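You operate a simulated robot arm through the tools that you are given. There is no shell and no other tool. Be economical: measure what you need, move in short steps, check, and stop when the job is done.

Carry out the task below with a simulated robot arm. There is one attempt and no reset: what you move stays moved.

Task
Put things in order on the top of the work table. At the end: the yellow polishing pad from the top of the work table stands where the orange duster stood; the pink carton from the top of the work table stands on top of the white paper pack (marked "PLAIN"); the orange duster from the top of the work table stands on top of the yellow note block; the white screw jar (marked "CORKS") from the top of the work table stands where the yellow polishing pad stood; whatever was shut is shut again. Leave all else as you found it, and nothing knocked over.
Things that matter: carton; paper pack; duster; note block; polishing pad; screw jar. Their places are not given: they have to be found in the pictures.

Only the result counts: the job must be done as asked and must still hold three seconds after the hand-in. Knocking over, shifting, dropping, spilling or breaking anything else fails it.

Robot
A 6-joint arm with a two-finger parallel gripper, fixed in place. Base frame: the origin is at the foot of the arm, x ahead of it, y to its left, z up; the work surface is at about z = 0.76. Units: m, degrees, N and s.
With the tool pointing down near the work surface it reaches from about 0.24 to 0.64 m from the base axis. Its first joint turns from -66.0 to 66.0 degrees. Payload 2.7 kg.
The TCP is the grasp point between the finger pads, 0.023 m short of the fingertips. In the tool frame z runs along the fingers and y along their closing line. The gripper opens to 0.094 m. The fingers are 0.038 m wide and 0.01 m thick; the gripper's body (0.054 by 0.096 m) begins 0.039 m behind the TCP.
Orientation is that of the tool frame in the base frame, as a unit quaternion [w, x, y, z]. With the fingers straight down and closing along the base's y, the tool's x points along the base's -x, its y along +y and its z along -z.

Tools
- The arm moves only by the tool arm_command. Its argument "series" is a list of rows, each an object of numbers (a shift or turn left out is 0, a gripper value left out holds the last): "x", "y", "z": the shift along the base's x, y, z in m; "wx", "wy", "wz": the turn, a rotation vector about the base's x, y, z in degrees; "gripper": the gripper command, from -1 (shut) to 1 (fully open), values between in proportion. In form: [{"x": .., "y": .., "z": .., "wx": .., "wy": .., "wz": .., "gripper": ..}, ...]. A call has 1 to 20 rows; each row shifts and turns the commanded pose from where the row before left it. Rows are played at 5 a second. More than 0.05 m and 8.6 degrees between two rows, or a gripper value outside its range, and nothing of the call is played. A pose out of reach is approached as far as the arm can. The call stops where the force on the tool passes 40 N (or 10 N more than at its start, if that is more) or the arm is blocked; 0.2 s more then pass. Each finger travels about 0.045 m/s and halts on what it meets, pressing with about 35 N; the grip force reading is that of the motor and also rises with nothing between the fingers. The clock runs only during rows and for 0.2 s after the last one: add rows that do not move to give the fingers time. It gives the time, the measured TCP pose, the force on the tool (base axes), the opening and the grip force at its end, in the units of the frame above (readings bear some noise).
- Cameras (640 x 400 px; columns grow to the right, rows downward): "scene" is fixed at [0.0749, -0.445, 1.3846]; the picture's right is [0.69, -0.72, 0.00], its down [-0.55, -0.52, -0.66] and it looks along [0.47, 0.45, -0.75] (base axes); focal length 313 px, centre (320, 200). "wrist" rides on the gripper at [-0.039, 0, -0.044] in the tool frame; the picture's right is [0.00, -1.00, 0.00], its down [0.97, 0.00, -0.24] and it looks along [0.24, 0.00, 0.97] (tool axes); focal length 218 px, centre (320, 200).
- capture(camera): a new picture of that camera. No time passes.
- point_at(camera, pixels): there is no depth. For up to 12 entries [column, row, z] of the newest picture of that camera ("zoom" is the newest enlarged one), the place [x, y] in the base frame at which the ray of that pixel passes the height z, good to about 0.003 m. No time passes.
- inspect(camera, box): a new picture of the part [left, top, right, bottom] of that camera's present view, enlarged. No time passes.
- finish_job(): hands the job in; it is judged then, once.

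Go step by step. Measure first, check grasps and placings, and put right what went wrong. The budget is 80 turns and 54 pictures, counting those below and the enlarged ones. Unless the task says otherwise, let go and move clear before handing in, and close with one line.

The tools are called after ">>>" by a JSON object that holds its "op" and its "data". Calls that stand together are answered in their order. arm_command: Moves the arm, as the interface text tells. Its arguments: {"type":"object","properties":{"series":{"type":"array","items":{"type":"object","properties":{"x":{"type":"number"},"y":{"type":"number"},"z":{"type":"number"},"wx":{"type":"number"},"wy":{"type":"number"},"wz":{"type":"number"},"gripper":{"type":"number"}}}}},"required":["series"]} The other tools are called the same way: capture (camera) takes a picture; point_at (camera, pixels) gives the place at which the rays of pixels pass given heights; inspect (camera, box) takes an enlarged picture of a part of a camera's view; finish_job () hands the job in.

At the start:

```text
time: 0.0
ee_pos: [0.3731, -0.0872, 1.01]
orientation: [0.001, 0.0, 1.0, -0.001]
wrist_force: [0.3, 0.4, 0.3]
opening: 0.0941
grasp_force: 0.0
```

scene: 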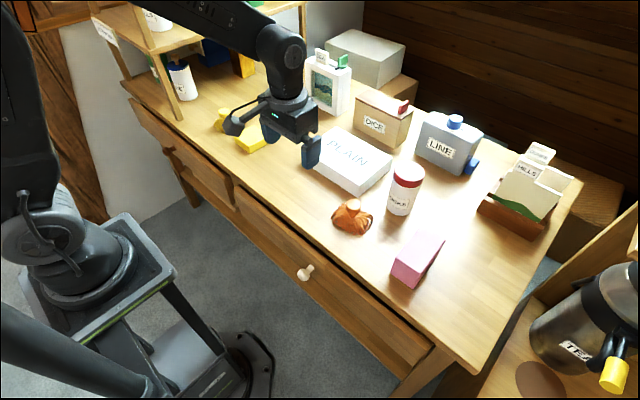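
wrist: 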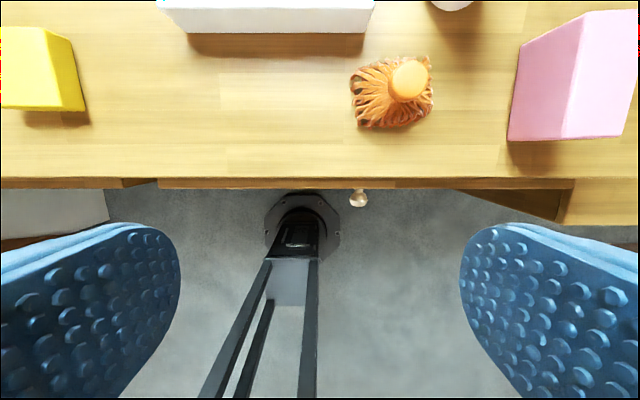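

The scene shows the duster near (352,215), the pink carton (417,260), the PLAIN pack (352,162), a red-lidded jar (405,188) and yellow things around (225-260,115-140). I'll enlarge these parts to identify them.

>>> {"op": "inspect", "data": {"camera": "scene", "box": [120, 0, 360, 150]}}

>>> {"op": "inspect", "data": {"camera": "scene", "box": [290, 120, 490, 300]}}

```text
2.67 times, centred on (240, 75) of scene
```

zoom: 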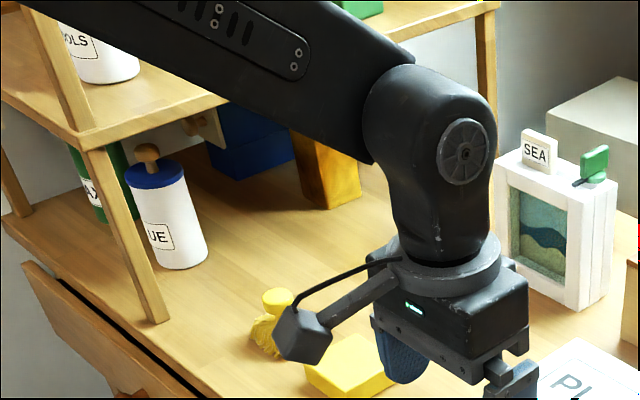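

```text
2.22 times, centred on (390, 210) of scene
```

zoom: 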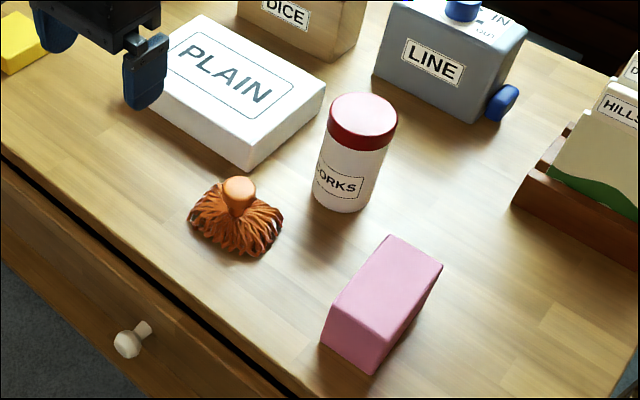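

The yellow knobbed object at (222,115) and the yellow block at (255,138) are partly hidden by the arm, so I'll swing the hand to the right to clear the scene view.

>>> {"op": "arm_command", "data": {"series": [{"y": -0.045, "z": 0.02}, {"y": -0.045, "z": 0.02}, {"y": -0.045, "z": 0.02}, {"y": -0.045, "z": 0.02}, {"x": 0.03, "y": -0.03}, {"x": 0.03}, {}]}}

>>> {"op": "capture", "data": {"camera": "scene"}}

>>> {"op": "capture", "data": {"camera": "wrist"}}

```text
time: 1.6
ee_pos: [0.4331, -0.2965, 1.0914]
orientation: [0.001, 0.0, 1.0, 0.001]
wrist_force: [0.4, 0.3, 0.2]
opening: 0.094
grasp_force: 0.1
```

```text
49 pictures are left
```

scene: 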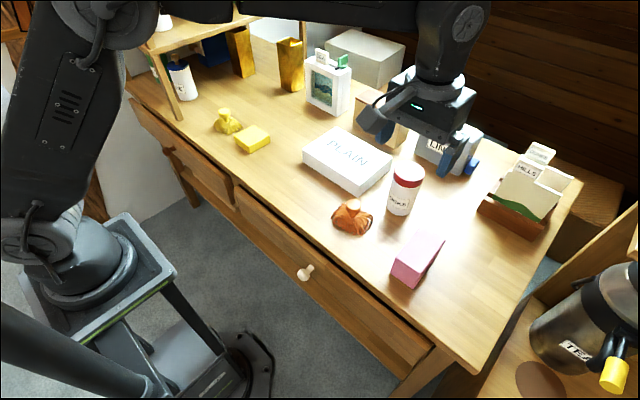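

```text
48 pictures are left
```

wrist: 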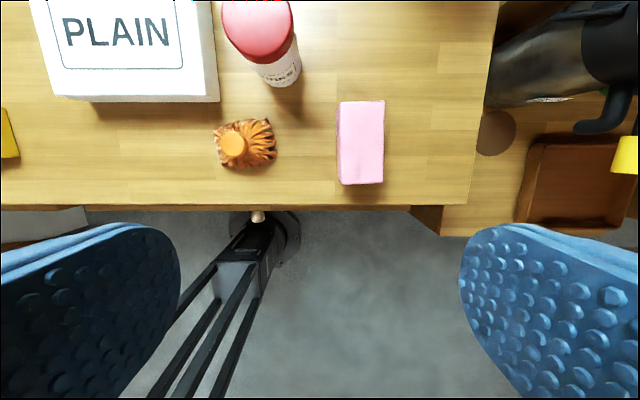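

Now the yellow knobbed thing (228,121) and flat yellow block (252,139) are clear. I'll enlarge them and measure the right-hand items from the wrist picture.

>>> {"op": "inspect", "data": {"camera": "scene", "box": [190, 85, 300, 160]}}

>>> {"op": "point_at", "data": {"camera": "wrist", "pixels": [[340, 102, 0.84], [384, 102, 0.84], [342, 184, 0.84], [382, 183, 0.84], [232, 145, 0.81], [245, 145, 0.77], [218, 102, 0.76], [90, 102, 0.76], [213, 160, 0.76], [277, 158, 0.76], [250, 120, 0.76], [340, 205, 0.76]]}}

>>> {"op": "point_at", "data": {"camera": "scene", "pixels": [[400, 213, 0.76], [408, 170, 0.87], [393, 277, 0.76], [413, 287, 0.76], [352, 202, 0.81], [303, 165, 0.76], [361, 197, 0.76], [390, 175, 0.76], [361, 184, 0.8], [250, 152, 0.76], [228, 133, 0.76], [223, 112, 0.8]]}}

```text
5.33 times, centred on (245, 122) of scene
```

zoom: 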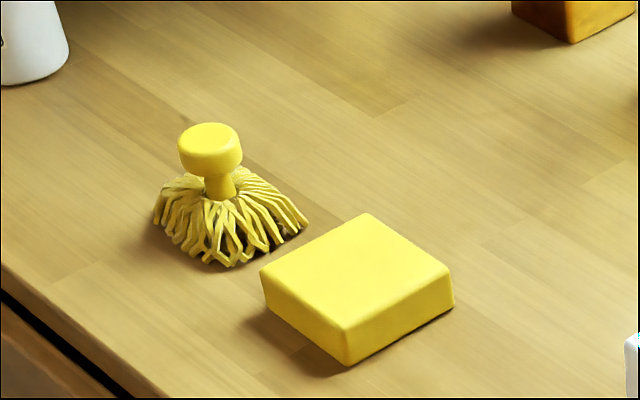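

```text
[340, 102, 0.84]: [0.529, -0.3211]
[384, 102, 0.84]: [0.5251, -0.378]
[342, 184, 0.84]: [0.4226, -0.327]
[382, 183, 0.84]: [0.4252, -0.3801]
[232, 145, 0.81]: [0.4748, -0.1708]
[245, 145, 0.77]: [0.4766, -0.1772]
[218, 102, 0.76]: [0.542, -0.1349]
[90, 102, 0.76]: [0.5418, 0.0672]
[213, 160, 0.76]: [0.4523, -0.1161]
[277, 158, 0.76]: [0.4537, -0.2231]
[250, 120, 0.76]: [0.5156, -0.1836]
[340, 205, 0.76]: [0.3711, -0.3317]
```

```text
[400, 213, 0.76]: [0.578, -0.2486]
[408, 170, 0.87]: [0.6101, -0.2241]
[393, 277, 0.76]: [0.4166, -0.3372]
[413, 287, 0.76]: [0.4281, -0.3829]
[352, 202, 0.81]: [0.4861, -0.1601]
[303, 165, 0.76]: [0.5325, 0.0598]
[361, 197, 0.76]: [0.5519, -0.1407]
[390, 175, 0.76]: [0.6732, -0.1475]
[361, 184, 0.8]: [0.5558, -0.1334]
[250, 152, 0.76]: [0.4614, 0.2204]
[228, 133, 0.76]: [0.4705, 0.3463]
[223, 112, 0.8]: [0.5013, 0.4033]
```

The yellow fringed thing with a knob and the flat yellow block are two candidates; I need to check the tall yellow items at (242,50) and (290,65) too before naming the note block and pad.

>>> {"op": "inspect", "data": {"camera": "scene", "box": [130, 0, 330, 125]}}

>>> {"op": "arm_command", "data": {"series": [{"y": 0.05}, {"y": 0.05}, {"y": 0.05}, {"y": 0.05}, {"y": 0.05}, {"y": 0.05}, {"y": 0.05}, {"y": 0.05}, {"y": 0.05}, {"y": 0.05}, {"y": 0.05}, {"y": 0.03}, {}]}}

>>> {"op": "capture", "data": {"camera": "wrist"}}

```text
3.20 times, centred on (230, 62) of scene
```

zoom: 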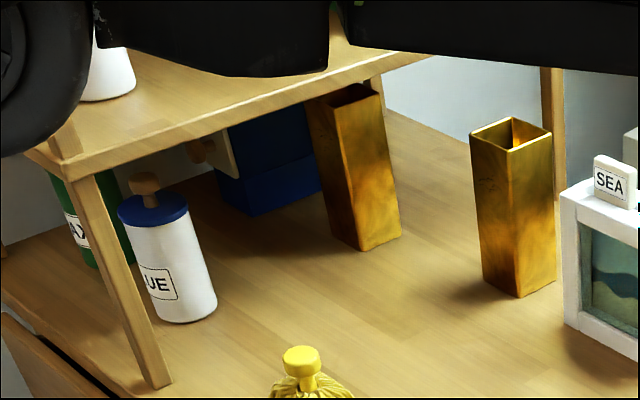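

```text
time: 4.4
ee_pos: [0.4347, 0.2835, 1.0892]
orientation: [0.0, 0.0, 1.0, -0.001]
wrist_force: [-0.2, 0.7, 0.1]
opening: 0.0939
grasp_force: 0.1
```

```text
45 pictures are left
```

wrist: 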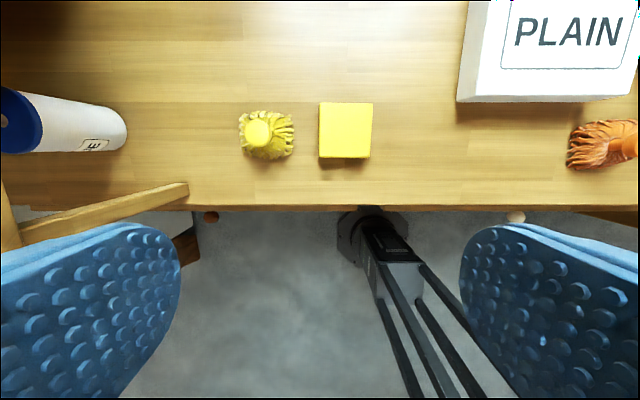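

The tall yellow items are open vases, so the flat block is the note block and the fringed knob piece (266,133) is the polishing pad. I'll measure both from this wrist view and by enlarged scene views.

>>> {"op": "point_at", "data": {"camera": "wrist", "pixels": [[319, 103, 0.79], [372, 103, 0.79], [319, 158, 0.79], [370, 158, 0.79], [320, 165, 0.76], [257, 134, 0.81], [257, 134, 0.83], [240, 155, 0.76], [293, 155, 0.76], [240, 113, 0.76], [290, 113, 0.76], [188, 190, 0.95]]}}

>>> {"op": "inspect", "data": {"camera": "scene", "box": [190, 85, 310, 160]}}

>>> {"op": "inspect", "data": {"camera": "wrist", "box": [220, 85, 400, 185]}}

```text
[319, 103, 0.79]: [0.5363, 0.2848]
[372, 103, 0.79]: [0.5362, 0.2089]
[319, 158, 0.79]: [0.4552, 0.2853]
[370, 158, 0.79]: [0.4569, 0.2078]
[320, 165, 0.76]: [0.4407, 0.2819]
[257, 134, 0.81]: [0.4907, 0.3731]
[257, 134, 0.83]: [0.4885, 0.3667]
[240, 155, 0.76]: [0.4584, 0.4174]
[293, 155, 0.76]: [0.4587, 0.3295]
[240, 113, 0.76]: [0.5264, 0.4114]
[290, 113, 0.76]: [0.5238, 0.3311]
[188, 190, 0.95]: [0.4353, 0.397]
```

```text
5.33 times, centred on (250, 122) of scene
```

zoom: 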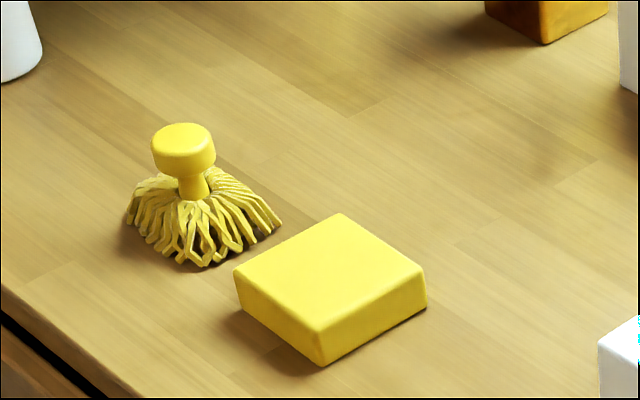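

```text
3.56 times, centred on (310, 135) of wrist
```

zoom: 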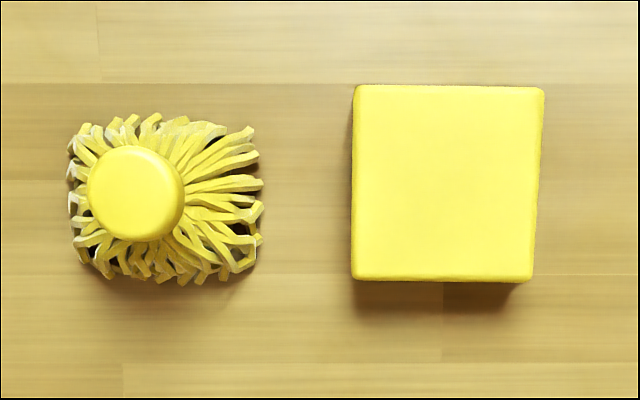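

I'll triangulate heights by comparing scene rays with the wrist ones: the block's top corners and the pad's knob.

>>> {"op": "point_at", "data": {"camera": "scene", "pixels": [[250.4, 152.7, 0.76], [250.4, 146.4, 0.78], [250.4, 146.4, 0.79], [234, 136, 0.79], [270, 136, 0.79], [254.1, 124.6, 0.79], [254.1, 124.6, 0.78], [224.3, 110, 0.81], [224.3, 110, 0.83], [214, 126, 0.76], [229.5, 134.5, 0.76], [243, 126.5, 0.76]]}}

```text
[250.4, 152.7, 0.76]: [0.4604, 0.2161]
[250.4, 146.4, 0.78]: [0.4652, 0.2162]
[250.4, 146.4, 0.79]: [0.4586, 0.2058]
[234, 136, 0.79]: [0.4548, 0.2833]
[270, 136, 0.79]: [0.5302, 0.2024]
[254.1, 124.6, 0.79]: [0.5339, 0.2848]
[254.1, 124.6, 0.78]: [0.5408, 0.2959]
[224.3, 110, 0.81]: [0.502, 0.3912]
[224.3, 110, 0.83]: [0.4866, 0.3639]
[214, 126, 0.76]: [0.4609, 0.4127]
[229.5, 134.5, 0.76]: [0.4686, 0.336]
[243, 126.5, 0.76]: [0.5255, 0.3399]
```

Note block top is at z≈0.789 centred (0.495,0.246), and the pad knob top is near (0.488,0.367,0.829). Next I hover above the duster to measure it precisely.

>>> {"op": "arm_command", "data": {"series": [{"y": -0.05}, {"y": -0.05}, {"y": -0.05}, {"y": -0.05}, {"y": -0.05}, {"y": -0.05}, {"y": -0.05}, {"y": -0.05, "x": 0.02}, {"y": -0.05, "x": 0.02, "z": -0.03}, {"z": -0.04}, {}]}}

>>> {"op": "capture", "data": {"camera": "wrist"}}

>>> {"op": "inspect", "data": {"camera": "scene", "box": [300, 140, 460, 240]}}

```text
refused: row 8 steps farther than a row can; nothing moved
```

```text
42 pictures are left
```

wrist: 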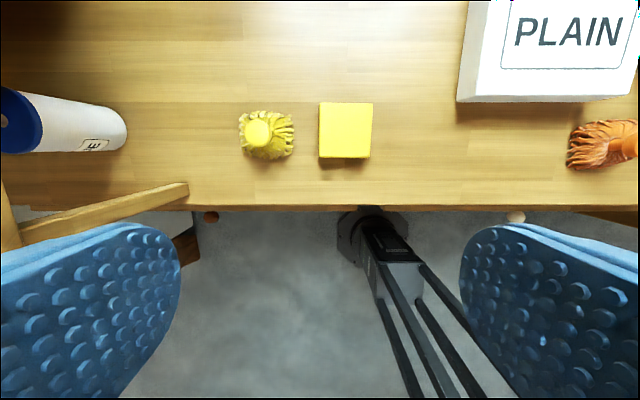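

```text
4.00 times, centred on (380, 190) of scene
```

zoom: 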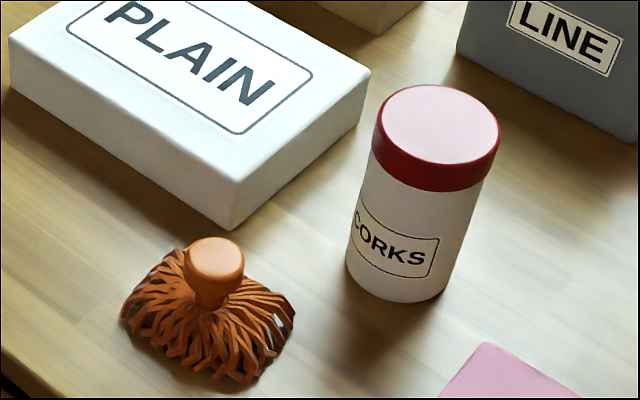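

That call was refused for one over-long row, so I'm repeating it with shorter steps. Meanwhile I also take jar and duster rays from the zoom picture.

>>> {"op": "point_at", "data": {"camera": "zoom", "pixels": [[212, 256, 0.829], [212, 256, 0.81], [438, 123, 0.87], [438, 123, 0.88], [438, 123, 0.86], [395, 301, 0.76], [346, 262, 0.76], [446, 285, 0.76], [228, 230, 0.76], [232, 192, 0.79], [232, 192, 0.8]]}}

>>> {"op": "arm_command", "data": {"series": [{"y": -0.045}, {"y": -0.045}, {"y": -0.045}, {"y": -0.045}, {"y": -0.045}, {"y": -0.045}, {"y": -0.045}, {"y": -0.045, "x": 0.02}, {"y": -0.045, "x": 0.02}, {"y": -0.04, "z": -0.02}, {"z": -0.045}, {"z": -0.02}, {}]}}

>>> {"op": "capture", "data": {"camera": "wrist"}}

```text
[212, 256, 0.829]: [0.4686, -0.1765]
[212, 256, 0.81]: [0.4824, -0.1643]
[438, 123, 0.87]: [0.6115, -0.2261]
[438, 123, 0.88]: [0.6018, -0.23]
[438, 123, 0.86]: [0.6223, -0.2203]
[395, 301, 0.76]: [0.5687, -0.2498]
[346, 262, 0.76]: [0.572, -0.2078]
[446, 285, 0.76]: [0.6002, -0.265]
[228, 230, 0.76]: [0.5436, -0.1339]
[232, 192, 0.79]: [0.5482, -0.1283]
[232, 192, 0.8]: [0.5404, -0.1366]
```

```text
time: 7.2
ee_pos: [0.4742, -0.1625, 1.0058]
orientation: [0.0, 0.0, 1.0, 0.0]
wrist_force: [-0.5, -0.3, 0.2]
opening: 0.0938
grasp_force: 0.0
```

```text
40 pictures are left
```

wrist: 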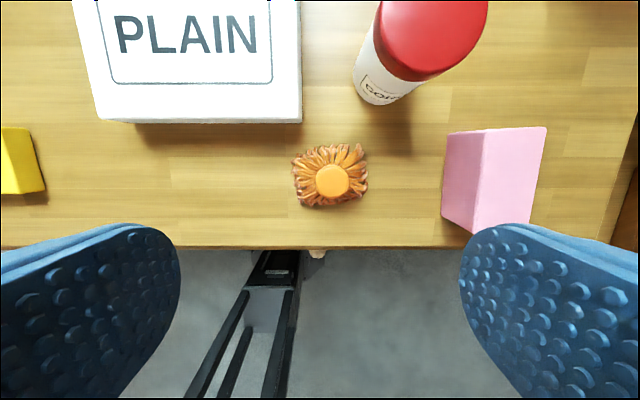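

The duster knob is at (332,181) with its footprint 292–367 × 143–207; I measure these and the carton.

>>> {"op": "point_at", "data": {"camera": "wrist", "pixels": [[332, 181, 0.829], [332, 181, 0.82], [293, 160, 0.765], [302, 206, 0.765], [366, 195, 0.765], [358, 145, 0.765], [448, 133, 0.84], [546, 127, 0.84], [532, 222, 0.84], [442, 218, 0.76], [303, 122, 0.76], [301, 112, 0.795]]}}

```text
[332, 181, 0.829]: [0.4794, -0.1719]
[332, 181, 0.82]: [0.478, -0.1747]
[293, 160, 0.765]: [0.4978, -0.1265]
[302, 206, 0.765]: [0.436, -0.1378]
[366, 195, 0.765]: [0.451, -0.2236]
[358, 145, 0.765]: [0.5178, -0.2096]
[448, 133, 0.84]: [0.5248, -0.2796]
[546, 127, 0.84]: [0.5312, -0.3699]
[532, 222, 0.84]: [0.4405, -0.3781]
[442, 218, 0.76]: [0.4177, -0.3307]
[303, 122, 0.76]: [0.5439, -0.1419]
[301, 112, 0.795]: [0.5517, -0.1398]
```

Duster axis is at (0.476,-0.173). I descend with the grip at z≈0.815 on the knob and close.

>>> {"op": "arm_command", "data": {"series": [{"x": 0.002, "y": -0.0105, "gripper": 0.4}, {"z": -0.045}, {"z": -0.045}, {"z": -0.045}, {"z": -0.035}, {"z": -0.02}, {}]}}

>>> {"op": "inspect", "data": {"camera": "scene", "box": [290, 150, 450, 250]}}

>>> {"op": "capture", "data": {"camera": "wrist"}}

```text
time: 8.8
ee_pos: [0.4761, -0.1716, 0.8144]
orientation: [0.001, 0.0, 1.0, 0.0]
wrist_force: [0.6, -0.4, 0.8]
opening: 0.0658
grasp_force: 0.1
```

```text
4.00 times, centred on (370, 200) of scene
```

zoom: 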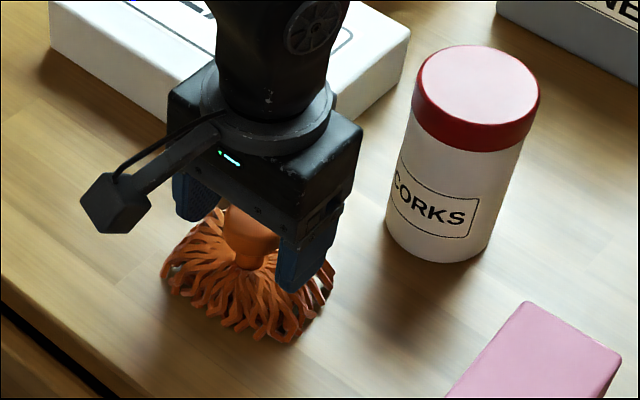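

```text
38 pictures are left
```

wrist: 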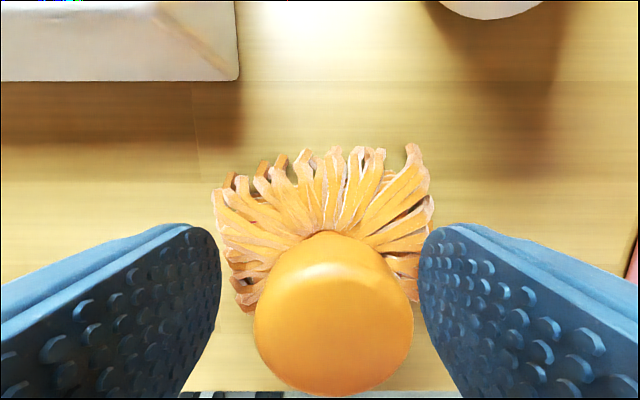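

The knob sits between the fingers, slightly right of middle (col 333), so I nudge 2.5 mm to -y and close, then lift.

>>> {"op": "arm_command", "data": {"series": [{"y": -0.0025, "gripper": 0.4}, {"gripper": -1}, {}, {}, {}, {}]}}

>>> {"op": "arm_command", "data": {"series": [{"z": 0.02}, {"z": 0.04}, {"z": 0.045}, {}]}}

>>> {"op": "capture", "data": {"camera": "wrist"}}

```text
time: 10.2
ee_pos: [0.4764, -0.175, 0.8153]
orientation: [0.001, 0.0, 1.0, 0.0]
wrist_force: [-0.1, -0.7, -0.2]
opening: 0.0345
grasp_force: 35.2
```

```text
time: 11.2
ee_pos: [0.4758, -0.1752, 0.9215]
orientation: [0.001, 0.0, 1.0, 0.001]
wrist_force: [-0.7, 0.2, 0.4]
opening: 0.0002
grasp_force: 34.6
```

```text
37 pictures are left
```

wrist: 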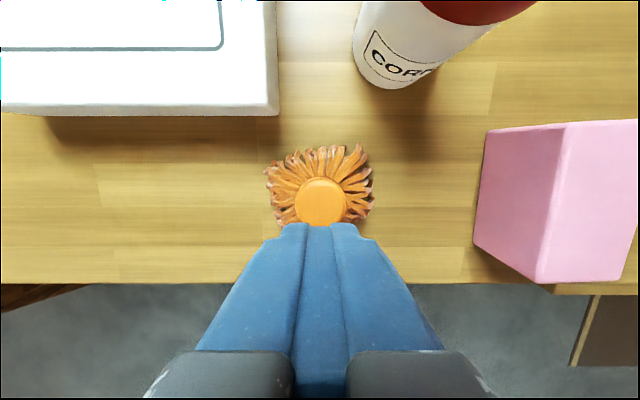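

The grip slipped off: opening is 0 and the duster still stands at (320,203). I remeasure the knob's x from here.

>>> {"op": "point_at", "data": {"camera": "wrist", "pixels": [[320, 203, 0.82], [320, 203, 0.81], [320, 203, 0.83], [266, 170, 0.765], [280, 222, 0.765], [360, 147, 0.765], [373, 208, 0.765]]}}

>>> {"op": "inspect", "data": {"camera": "scene", "box": [310, 180, 390, 240]}}

```text
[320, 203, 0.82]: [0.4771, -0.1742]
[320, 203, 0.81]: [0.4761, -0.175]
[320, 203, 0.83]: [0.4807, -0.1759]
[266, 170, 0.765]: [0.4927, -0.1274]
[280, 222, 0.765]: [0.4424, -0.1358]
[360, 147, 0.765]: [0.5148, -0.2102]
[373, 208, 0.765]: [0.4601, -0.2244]
```

```text
6.67 times, centred on (350, 210) of scene
```

zoom: 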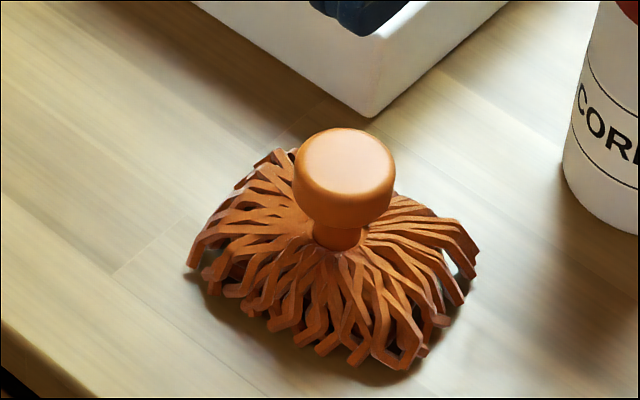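

The knob top is about z=0.82, so my grip was likely on its rounded upper edge. I'll go back down about 11 mm deeper and regrip.

>>> {"op": "arm_command", "data": {"series": [{"gripper": 0.4}, {}, {}, {"z": -0.04, "x": 0.0005}, {"z": -0.04}, {"z": -0.025}, {"z": -0.008}, {"z": -0.005}, {}]}}

>>> {"op": "capture", "data": {"camera": "wrist"}}

```text
time: 13.2
ee_pos: [0.478, -0.1752, 0.8049]
orientation: [0.002, 0.0, 1.0, -0.001]
wrist_force: [-12.0, 5.3, 29.6]
opening: 0.0656
grasp_force: 0.1
```

```text
35 pictures are left
```

wrist: 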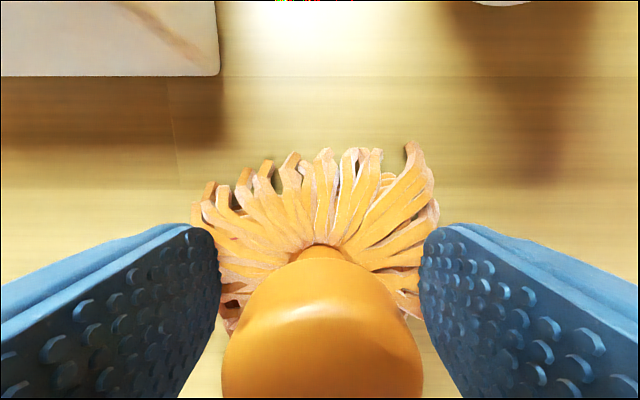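

At z 0.805 the tips already press on the fringe (29.6 N), so the wide side of the fringe limits depth. I'll lift off and turn the gripper about -80° so it closes along the duster's short side, where the fringe falls off faster.

>>> {"op": "arm_command", "data": {"series": [{"z": 0.03}, {"z": 0.04}, {"z": 0.04}, {"wz": -8, "gripper": 0.6}, {"wz": -8}, {"wz": -8}, {"wz": -8}, {"wz": -8}, {"wz": -8}, {"wz": -8}, {"wz": -8}, {"wz": -8}, {"wz": -8}, {}, {}]}}

>>> {"op": "capture", "data": {"camera": "wrist"}}

>>> {"op": "inspect", "data": {"camera": "scene", "box": [310, 180, 390, 240]}}

```text
time: 16.4
ee_pos: [0.4765, -0.1758, 0.9129]
orientation: [0.001, 0.643, 0.766, -0.001]
wrist_force: [-0.8, 0.3, -0.5]
opening: 0.0754
grasp_force: 0.1
```

```text
34 pictures are left
```

wrist: 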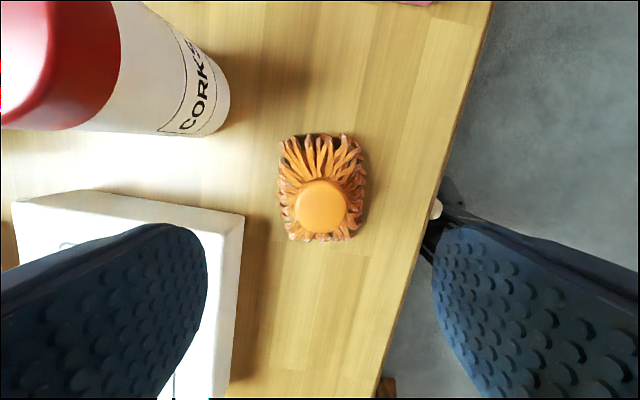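

```text
6.67 times, centred on (350, 210) of scene
```

zoom: 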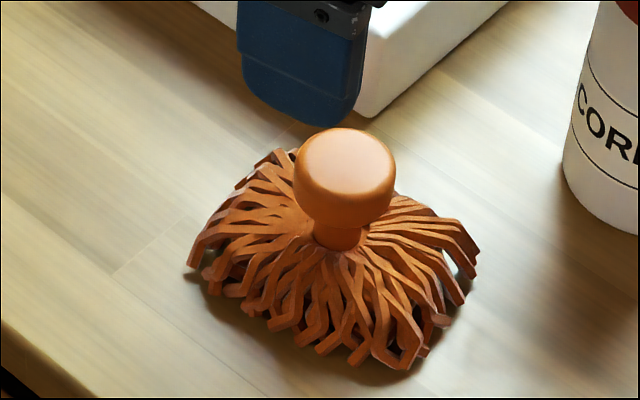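

The duster is now square to the fingers and centred (col 321). I descend to z≈0.803 with force monitoring.

>>> {"op": "arm_command", "data": {"series": [{"z": -0.04, "gripper": 0.4}, {"z": -0.04}, {"z": -0.018}, {"z": -0.006}, {"z": -0.005}, {}]}}

>>> {"op": "capture", "data": {"camera": "wrist"}}

```text
time: 17.8
ee_pos: [0.4761, -0.1745, 0.8032]
orientation: [0.0, 0.642, 0.767, -0.001]
wrist_force: [0.0, -0.4, 0.7]
opening: 0.0658
grasp_force: 0.0
```

```text
32 pictures are left
```

wrist: 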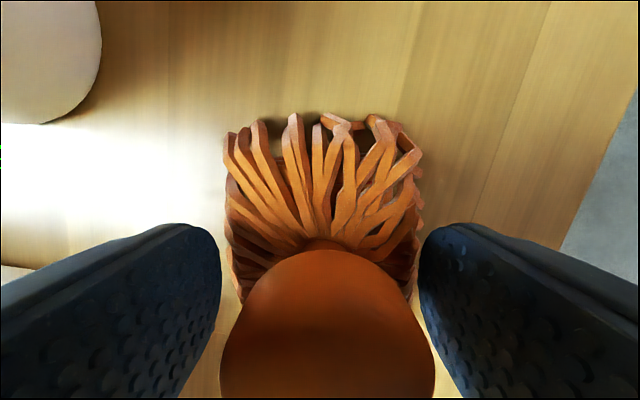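

No contact at z=0.803, so I close here and lift a little, slowly.

>>> {"op": "arm_command", "data": {"series": [{"gripper": -1}, {}, {}, {}, {}, {}]}}

>>> {"op": "arm_command", "data": {"series": [{"z": 0.004}, {"z": 0.006}, {"z": 0.01}, {}]}}

>>> {"op": "capture", "data": {"camera": "wrist"}}

```text
time: 19.2
ee_pos: [0.4765, -0.1729, 0.8035]
orientation: [0.001, 0.643, 0.766, -0.001]
wrist_force: [0.1, -0.9, 0.4]
opening: 0.0492
grasp_force: 35.1
```

```text
time: 20.2
ee_pos: [0.4756, -0.1735, 0.8233]
orientation: [0.001, 0.643, 0.766, 0.0]
wrist_force: [-0.6, 0.1, 0.1]
opening: 0.0492
grasp_force: 35.0
```

```text
31 pictures are left
```

wrist: 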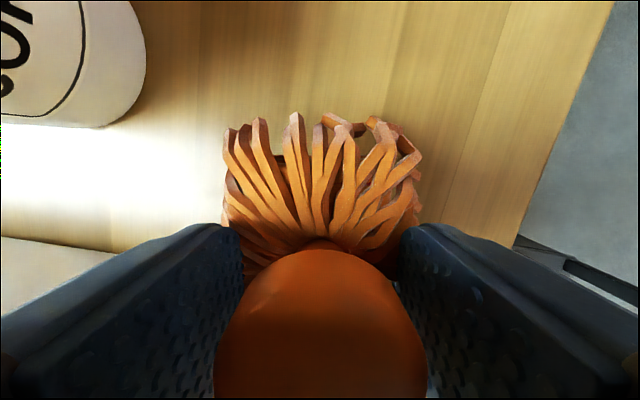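

The duster is held (opening 0.0492) and lifts with the hand; base is 0.0435 below TCP. I raise it and carry it above the note block, squaring it by -10°.

>>> {"op": "arm_command", "data": {"series": [{"z": 0.02}, {"z": 0.03}, {"z": 0.03}, {"y": 0.02, "wz": -2}, {"y": 0.035, "wz": -2}, {"y": 0.04, "wz": -2}, {"y": 0.04, "wz": -2}, {"y": 0.04, "wz": -2}, {"y": 0.04}, {"y": 0.04}, {"y": 0.04}, {"y": 0.04}, {"y": 0.04, "x": 0.01}, {"y": 0.03, "x": 0.01}, {"y": 0.0145}, {}]}}

>>> {"op": "inspect", "data": {"camera": "scene", "box": [170, 40, 330, 160]}}

>>> {"op": "capture", "data": {"camera": "wrist"}}

```text
time: 23.6
ee_pos: [0.4956, 0.2444, 0.9032]
orientation: [0.001, 0.707, 0.707, -0.001]
wrist_force: [0.7, -0.5, -0.9]
opening: 0.0492
grasp_force: 35.3
```

```text
3.33 times, centred on (250, 100) of scene
```

zoom: 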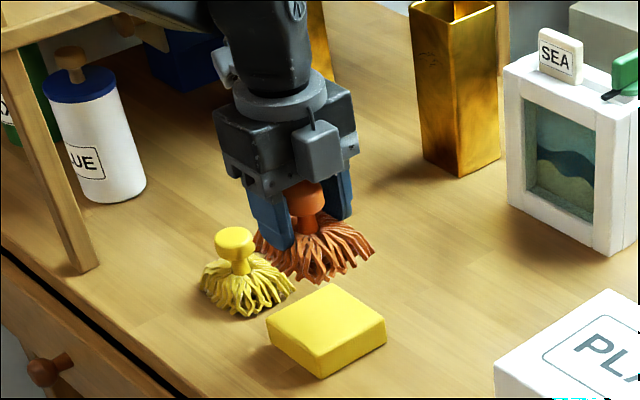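

```text
29 pictures are left
```

wrist: 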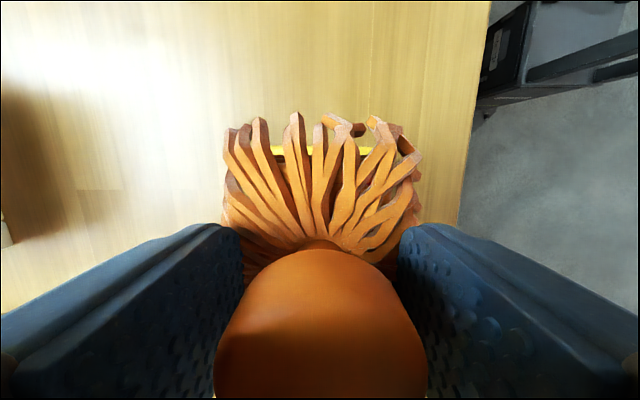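

The block's yellow shows through the fringe beneath; alignment fits. I lower 69 mm to place on the block.

>>> {"op": "arm_command", "data": {"series": [{"z": -0.03}, {"z": -0.025}, {"z": -0.008}, {"z": -0.004}, {"z": -0.002}, {}]}}

>>> {"op": "inspect", "data": {"camera": "scene", "box": [200, 80, 300, 160]}}

```text
time: 25.0
ee_pos: [0.4965, 0.2446, 0.8342]
orientation: [0.001, 0.707, 0.707, -0.002]
wrist_force: [-0.4, 0.2, -1.4]
opening: 0.049
grasp_force: 35.2
```

```text
5.00 times, centred on (250, 120) of scene
```

zoom: 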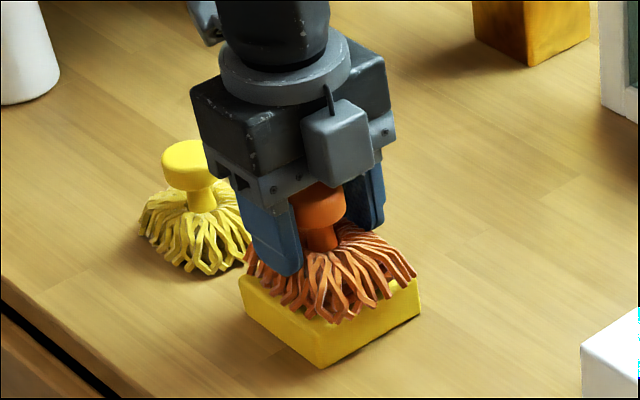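

No contact yet; I lower in small steps until it touches.

>>> {"op": "arm_command", "data": {"series": [{"z": -0.0015}, {"z": -0.0015}, {}]}}

```text
time: 25.8
ee_pos: [0.497, 0.2458, 0.8342]
orientation: [0.0, 0.707, 0.707, 0.001]
wrist_force: [-5.4, -2.2, 18.4]
opening: 0.0492
grasp_force: 34.8
```

Contact reads 18 N, so the duster is on the block. I ease up slightly, open and rise.

>>> {"op": "arm_command", "data": {"series": [{"z": 0.0025}, {"gripper": 0.6}, {}, {}, {}, {"z": 0.03}, {"z": 0.045}, {"z": 0.045}, {}]}}

>>> {"op": "capture", "data": {"camera": "wrist"}}

>>> {"op": "inspect", "data": {"camera": "scene", "box": [200, 80, 300, 160]}}

```text
time: 27.8
ee_pos: [0.4958, 0.2429, 0.9555]
orientation: [0.0, 0.707, 0.707, -0.001]
wrist_force: [-0.3, 0.1, 0.6]
opening: 0.0751
grasp_force: 0.1
```

```text
27 pictures are left
```

wrist: 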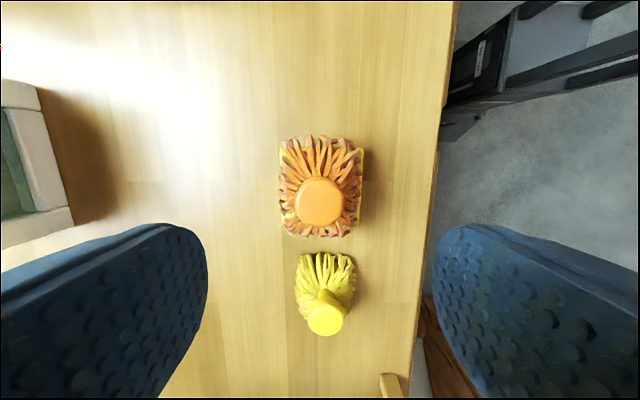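

```text
5.00 times, centred on (250, 120) of scene
```

zoom: 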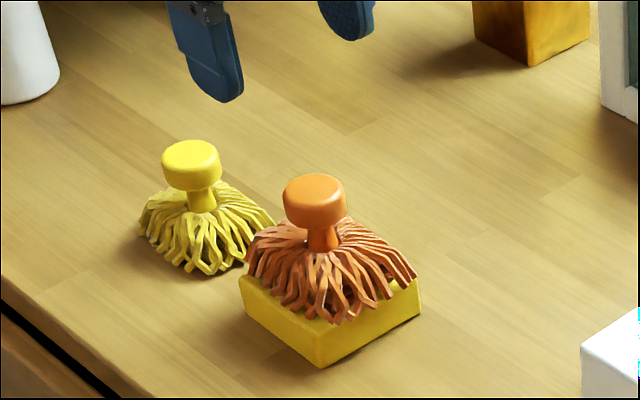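

The duster stands squarely on the note block. Next I move over the yellow pad at about (0.488,0.368) with the same gripper angle and check.

>>> {"op": "arm_command", "data": {"series": [{"y": 0.045}, {"y": 0.045, "x": -0.004}, {"y": 0.035, "x": -0.004}, {}]}}

>>> {"op": "capture", "data": {"camera": "wrist"}}

```text
time: 28.8
ee_pos: [0.4876, 0.3698, 0.954]
orientation: [0.001, 0.707, 0.707, 0.001]
wrist_force: [0.1, 0.5, -0.1]
opening: 0.075
grasp_force: 0.0
```

```text
25 pictures are left
```

wrist: 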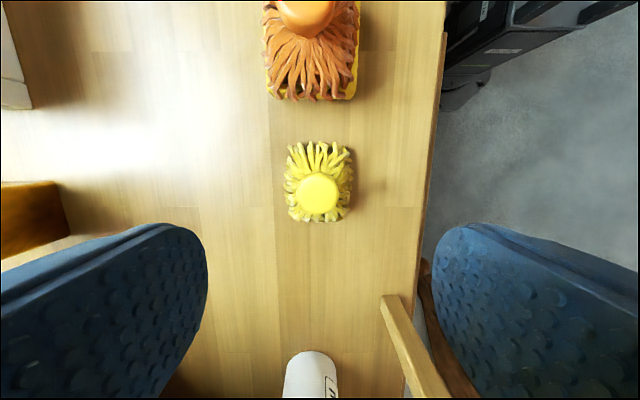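

Pad knob at (318,193), aligned. I measure it and the shelf post foot (scene ~(181,119)) and the white bottle for clearance.

>>> {"op": "point_at", "data": {"camera": "wrist", "pixels": [[318, 193, 0.82], [286, 150, 0.765], [288, 218, 0.765], [352, 150, 0.765], [348, 215, 0.765], [384, 297, 0.76], [384, 297, 0.85], [384, 297, 0.95], [310, 352, 0.87]]}}

>>> {"op": "point_at", "data": {"camera": "scene", "pixels": [[181, 120, 0.76], [192, 100, 0.76]]}}

```text
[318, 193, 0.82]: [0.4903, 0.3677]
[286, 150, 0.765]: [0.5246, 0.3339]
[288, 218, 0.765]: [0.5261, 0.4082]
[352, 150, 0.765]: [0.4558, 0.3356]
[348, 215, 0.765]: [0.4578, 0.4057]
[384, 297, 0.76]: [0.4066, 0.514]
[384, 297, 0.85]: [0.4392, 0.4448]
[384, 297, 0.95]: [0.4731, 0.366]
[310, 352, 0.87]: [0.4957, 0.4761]
```

```text
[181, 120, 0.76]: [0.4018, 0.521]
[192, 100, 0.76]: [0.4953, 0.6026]
```

Post foot at (0.40,0.52) is clear. Pad centre (0.4905,0.370); I descend to z≈0.803, close and test-lift.

>>> {"op": "arm_command", "data": {"series": [{"x": 0.003, "z": -0.03}, {"z": -0.045}, {"z": -0.045}, {"z": -0.02}, {"z": -0.01}, {}, {"gripper": -1}, {}, {}, {}, {}, {}]}}

>>> {"op": "arm_command", "data": {"series": [{"z": 0.004}, {"z": 0.006}, {"z": 0.01}, {}]}}

>>> {"op": "capture", "data": {"camera": "wrist"}}

```text
time: 31.4
ee_pos: [0.4901, 0.37, 0.8031]
orientation: [0.0, 0.707, 0.707, -0.001]
wrist_force: [0.2, 0.1, -0.4]
opening: 0.044
grasp_force: 35.1
```

```text
time: 32.4
ee_pos: [0.4904, 0.3702, 0.8235]
orientation: [0.001, 0.706, 0.708, -0.001]
wrist_force: [0.9, -0.1, -1.0]
opening: 0.0439
grasp_force: 34.4
```

```text
24 pictures are left
```

wrist: 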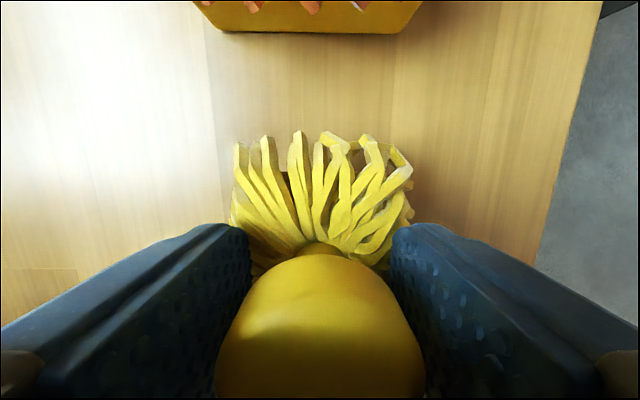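

The pad is held (0.044). I raise over the duster and carry it to the duster's old place (0.476,-0.174).

>>> {"op": "arm_command", "data": {"series": [{"z": 0.03}, {"z": 0.04}, {"z": 0.04}, {"y": -0.02}, {"y": -0.035}, {"y": -0.045}, {"y": -0.045}, {"y": -0.045}, {"y": -0.045}, {"y": -0.045}, {"y": -0.045}, {"y": -0.045}, {"y": -0.045, "x": -0.007}, {"y": -0.045, "x": -0.007}, {"y": -0.04}, {"y": -0.03}, {"y": -0.0142}, {}]}}

>>> {"op": "arm_command", "data": {"series": [{"z": -0.04}, {"z": -0.04}, {"z": -0.03}, {"z": -0.015}, {"z": -0.004}, {}]}}

```text
time: 36.2
ee_pos: [0.4759, -0.1755, 0.9336]
orientation: [0.0, 0.708, 0.707, -0.001]
wrist_force: [-0.8, -0.7, -1.2]
opening: 0.0441
grasp_force: 35.5
```

```text
time: 37.6
ee_pos: [0.4766, -0.1756, 0.8057]
orientation: [0.001, 0.707, 0.707, -0.001]
wrist_force: [-0.7, 1.8, -0.4]
opening: 0.0442
grasp_force: 35.0
```

Hovering about 2 mm above the table at the right spot; I lower the last bit, release and rise.

>>> {"op": "arm_command", "data": {"series": [{"z": -0.0025, "y": 0.001}, {}, {"gripper": 0.6}, {}, {}, {}, {"z": 0.03}, {"z": 0.045}, {"z": 0.045}, {}]}}

>>> {"op": "capture", "data": {"camera": "wrist"}}

>>> {"op": "capture", "data": {"camera": "scene"}}

```text
time: 39.8
ee_pos: [0.4773, -0.1741, 0.9224]
orientation: [0.001, 0.707, 0.708, 0.0]
wrist_force: [-0.5, 0.1, 1.0]
opening: 0.0754
grasp_force: 0.0
```

```text
23 pictures are left
```

wrist: 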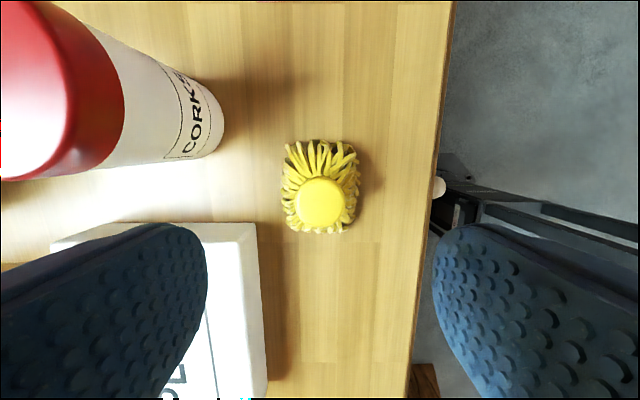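

```text
22 pictures are left
```

scene: 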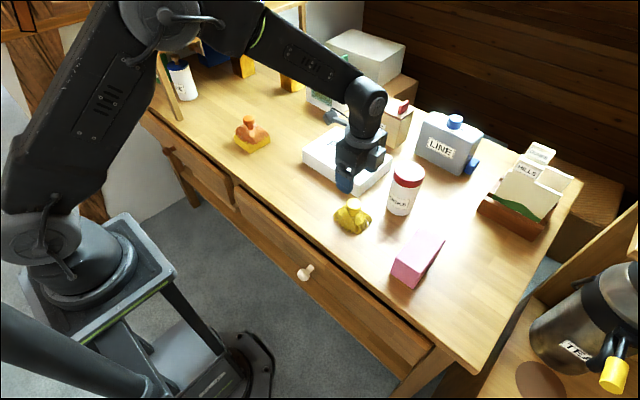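

The pad now stands on the duster's old place and the duster on the note block. Next the jar: I move up and hover over it to measure its centre and height.

>>> {"op": "arm_command", "data": {"series": [{"z": 0.04}, {"z": 0.03, "x": 0.02, "gripper": 1}, {"x": 0.03, "y": -0.02}, {"x": 0.03, "y": -0.02}, {"x": 0.02, "y": -0.023}, {"x": 0.015}, {}]}}

>>> {"op": "capture", "data": {"camera": "wrist"}}

>>> {"op": "inspect", "data": {"camera": "scene", "box": [350, 130, 470, 300]}}

```text
time: 41.4
ee_pos: [0.5873, -0.2349, 0.9909]
orientation: [0.0, 0.707, 0.707, -0.001]
wrist_force: [-0.2, -0.4, 0.1]
opening: 0.094
grasp_force: 0.0
out of reach, approached as far as the arm can: row 6
```

```text
21 pictures are left
```

wrist: 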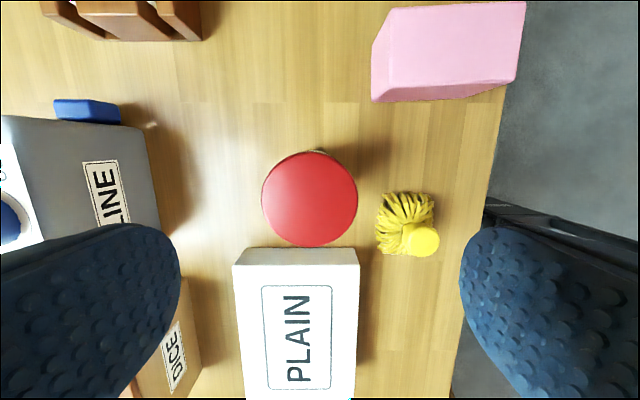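

```text
2.35 times, centred on (410, 215) of scene
```

zoom: 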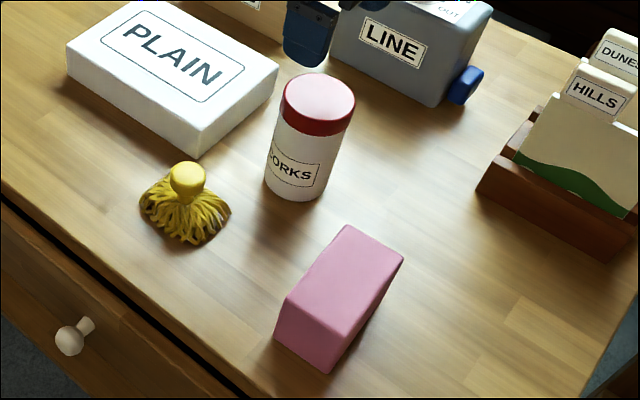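

The lid shows at (309,199), about 96 px wide. I measure its centre and width at several heights, plus the carton.

>>> {"op": "point_at", "data": {"camera": "wrist", "pixels": [[309.5, 199, 0.88], [309.5, 199, 0.89], [309.5, 199, 0.87], [261.5, 199, 0.88], [357.5, 199, 0.88], [309.5, 150, 0.88], [309.5, 247, 0.88], [388, 8, 0.84], [526, 2, 0.84], [516, 82, 0.84], [374, 102, 0.76], [372, 100, 0.84]]}}

>>> {"op": "point_at", "data": {"camera": "zoom", "pixels": [[318, 103, 0.88], [318, 103, 0.89], [318, 103, 0.87], [347, 226, 0.83], [404, 257, 0.83], [330, 339, 0.83], [286, 299, 0.83], [286, 299, 0.82], [327, 372, 0.76], [276, 339, 0.76], [347, 226, 0.82], [404, 257, 0.82]]}}

```text
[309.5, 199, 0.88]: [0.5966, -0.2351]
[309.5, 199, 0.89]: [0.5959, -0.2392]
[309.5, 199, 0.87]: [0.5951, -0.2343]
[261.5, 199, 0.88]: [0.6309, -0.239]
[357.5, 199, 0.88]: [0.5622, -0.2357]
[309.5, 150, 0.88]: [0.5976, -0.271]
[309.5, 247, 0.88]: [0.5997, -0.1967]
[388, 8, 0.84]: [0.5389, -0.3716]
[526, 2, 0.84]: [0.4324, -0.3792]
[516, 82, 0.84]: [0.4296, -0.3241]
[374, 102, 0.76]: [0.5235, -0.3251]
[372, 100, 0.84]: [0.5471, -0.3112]
```

```text
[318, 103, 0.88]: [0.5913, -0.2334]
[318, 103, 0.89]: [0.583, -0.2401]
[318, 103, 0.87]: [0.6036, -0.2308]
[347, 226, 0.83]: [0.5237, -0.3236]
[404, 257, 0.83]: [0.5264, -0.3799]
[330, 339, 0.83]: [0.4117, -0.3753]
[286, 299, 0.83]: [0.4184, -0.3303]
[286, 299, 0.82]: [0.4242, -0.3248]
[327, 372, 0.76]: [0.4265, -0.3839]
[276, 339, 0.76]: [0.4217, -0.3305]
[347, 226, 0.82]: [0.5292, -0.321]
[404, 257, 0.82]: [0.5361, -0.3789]
```

Lid centre is about (0.596,-0.236), top z≈0.88, diameter ~0.07, near the reach limit. I turn the gripper to close tangentially (+68°) so a small radial shortfall does no harm, and lower to just above the lid.

>>> {"op": "arm_command", "data": {"series": [{"wz": 8.5}, {"wz": 8.5}, {"wz": 8.5}, {"wz": 8.5}, {"wz": 8.5}, {"wz": 8.5}, {"wz": 8.5}, {"wz": 8.5}, {"z": -0.03}, {"z": -0.03}, {}]}}

>>> {"op": "capture", "data": {"camera": "wrist"}}

```text
time: 43.8
ee_pos: [0.5873, -0.2355, 0.9309]
orientation: [0.001, 0.19, 0.982, 0.0]
wrist_force: [-0.7, -0.7, -0.2]
opening: 0.094
grasp_force: 0.1
```

```text
19 pictures are left
```

wrist: 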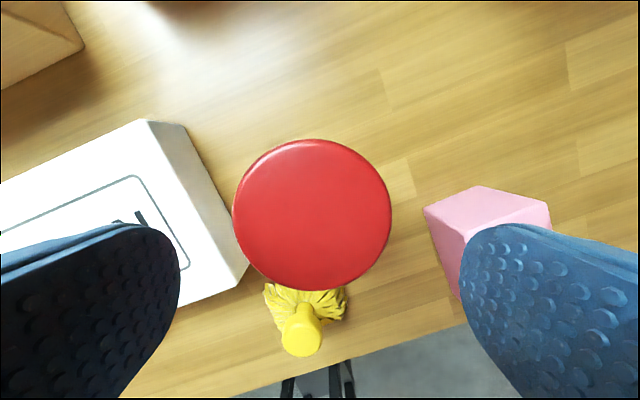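

The lid centre is at (312,215); I check its position from this closer view.

>>> {"op": "point_at", "data": {"camera": "wrist", "pixels": [[312, 214, 0.88], [312, 214, 0.875], [234, 214, 0.88], [391, 214, 0.88], [312, 139, 0.88], [312, 290, 0.88]]}}

```text
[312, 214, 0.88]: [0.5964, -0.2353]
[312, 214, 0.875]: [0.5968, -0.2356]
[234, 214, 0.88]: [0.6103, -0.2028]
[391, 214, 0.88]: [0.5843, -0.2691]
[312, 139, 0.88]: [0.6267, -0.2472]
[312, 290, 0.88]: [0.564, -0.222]
```

Centre confirmed (0.596,-0.235). I go out 8 mm and descend toward z=0.850, with the fingers straddling the lid.

>>> {"op": "arm_command", "data": {"series": [{"z": -0.03}, {"x": 0.005, "z": -0.01}, {"x": 0.004, "z": -0.02}, {"z": -0.015}, {"z": -0.006}, {}]}}

>>> {"op": "inspect", "data": {"camera": "scene", "box": [340, 100, 480, 230]}}

```text
time: 45.2
ee_pos: [0.5963, -0.2355, 0.8502]
orientation: [0.0, 0.191, 0.982, 0.0]
wrist_force: [-0.1, -0.2, -0.5]
opening: 0.094
grasp_force: 0.2
```

```text
3.08 times, centred on (410, 165) of scene
```

zoom: 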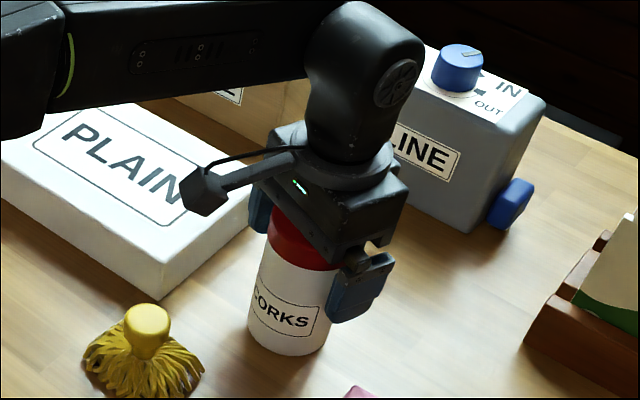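

Positioned exactly, straddling the jar, with no contact force. I close and test-lift.

>>> {"op": "arm_command", "data": {"series": [{"gripper": -1}, {}, {}, {}, {}]}}

>>> {"op": "arm_command", "data": {"series": [{"z": 0.004}, {"z": 0.008}, {"z": 0.01}, {}]}}

>>> {"op": "inspect", "data": {"camera": "scene", "box": [340, 100, 480, 230]}}

```text
time: 46.4
ee_pos: [0.5965, -0.2347, 0.8494]
orientation: [0.0, 0.19, 0.982, 0.001]
wrist_force: [-0.5, 0.0, 0.3]
opening: 0.0674
grasp_force: 35.2
```

```text
time: 47.4
ee_pos: [0.5967, -0.2343, 0.8728]
orientation: [0.0, 0.19, 0.982, 0.0]
wrist_force: [-0.5, 0.1, -2.3]
opening: 0.0677
grasp_force: 35.1
```

```text
3.08 times, centred on (410, 165) of scene
```

zoom: 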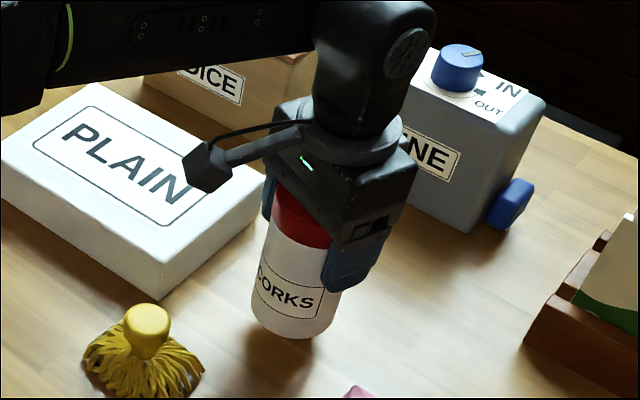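

Jar is held and off the table. I raise it while retracting, then carry it to the pad's old place (0.4905,0.370).

>>> {"op": "arm_command", "data": {"series": [{"z": 0.03}, {"z": 0.035, "x": -0.015}, {"z": 0.035, "x": -0.025}, {"z": 0.01, "x": -0.03, "y": 0.02}, {"x": -0.02, "y": 0.04}, {"x": -0.016, "y": 0.045}, {"y": 0.045}, {"y": 0.045}, {"y": 0.045}, {"y": 0.045}, {"y": 0.045}, {"y": 0.045}, {"y": 0.045}, {"y": 0.045}, {"y": 0.045}, {"y": 0.04}, {"y": 0.034}, {"y": 0.02}, {}, {}]}}

>>> {"op": "inspect", "data": {"camera": "scene", "box": [150, 20, 330, 160]}}

```text
time: 51.6
ee_pos: [0.49, 0.371, 0.9824]
orientation: [0.0, 0.19, 0.982, 0.0]
wrist_force: [0.5, -0.4, -1.8]
opening: 0.0676
grasp_force: 35.0
```

```text
2.86 times, centred on (240, 90) of scene
```

zoom: 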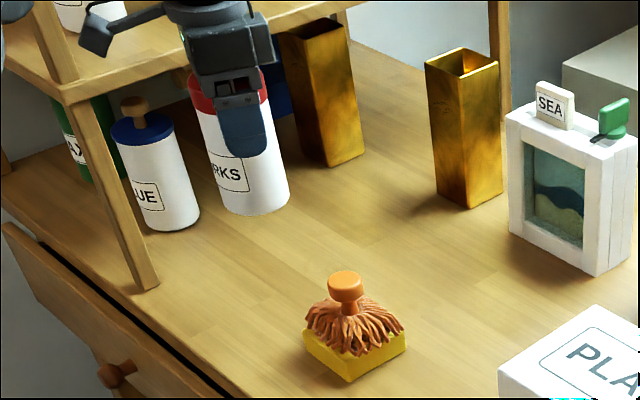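

Above the target; clear of shelf and bottle. I lower to about 1.5 mm above the table.

>>> {"op": "arm_command", "data": {"series": [{"z": -0.04}, {"z": -0.04}, {"z": -0.03}, {"z": -0.015}, {"z": -0.006}, {}]}}

>>> {"op": "inspect", "data": {"camera": "scene", "box": [150, 40, 310, 170]}}

```text
time: 53.0
ee_pos: [0.4909, 0.3679, 0.8515]
orientation: [0.001, 0.191, 0.982, 0.0]
wrist_force: [-0.1, -0.1, -2.1]
opening: 0.0677
grasp_force: 34.8
```

```text
3.08 times, centred on (230, 105) of scene
```

zoom: 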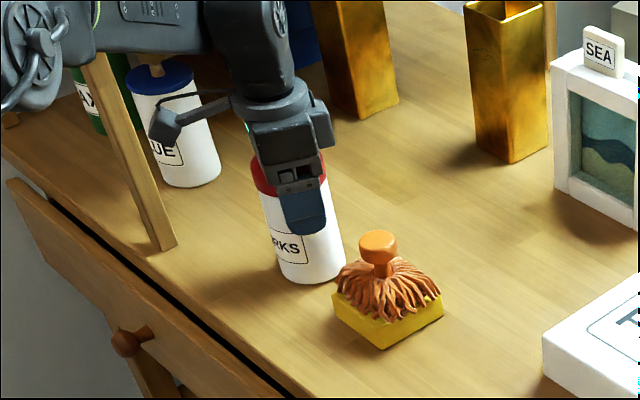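

Nearly down and well placed. I lower the last 2 mm, open to release, and rise.

>>> {"op": "arm_command", "data": {"series": [{"z": -0.0015, "y": 0.001}, {"z": -0.001}, {}, {"gripper": 0.9}, {}, {}, {}, {"z": 0.02}, {"z": 0.04}, {"z": 0.045}, {"z": 0.02}, {}]}}

>>> {"op": "inspect", "data": {"camera": "scene", "box": [150, 40, 310, 170]}}

>>> {"op": "capture", "data": {"camera": "wrist"}}

```text
time: 55.6
ee_pos: [0.4906, 0.3688, 0.9734]
orientation: [0.0, 0.191, 0.982, 0.0]
wrist_force: [-0.7, 0.2, -0.2]
opening: 0.0895
grasp_force: 0.1
```

```text
3.08 times, centred on (230, 105) of scene
```

zoom: 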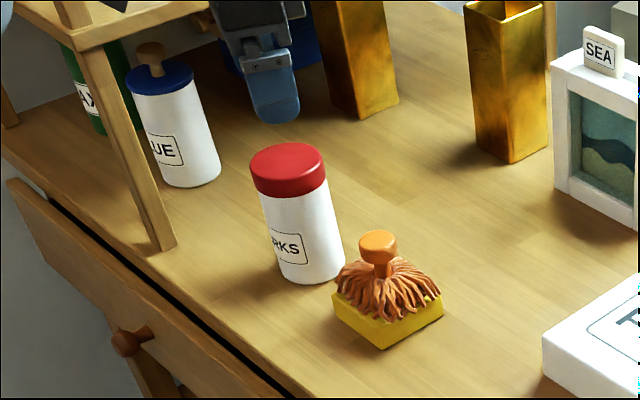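

```text
13 pictures are left
```

wrist: 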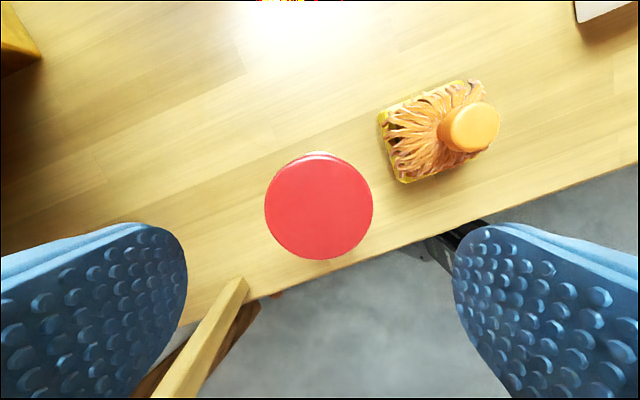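

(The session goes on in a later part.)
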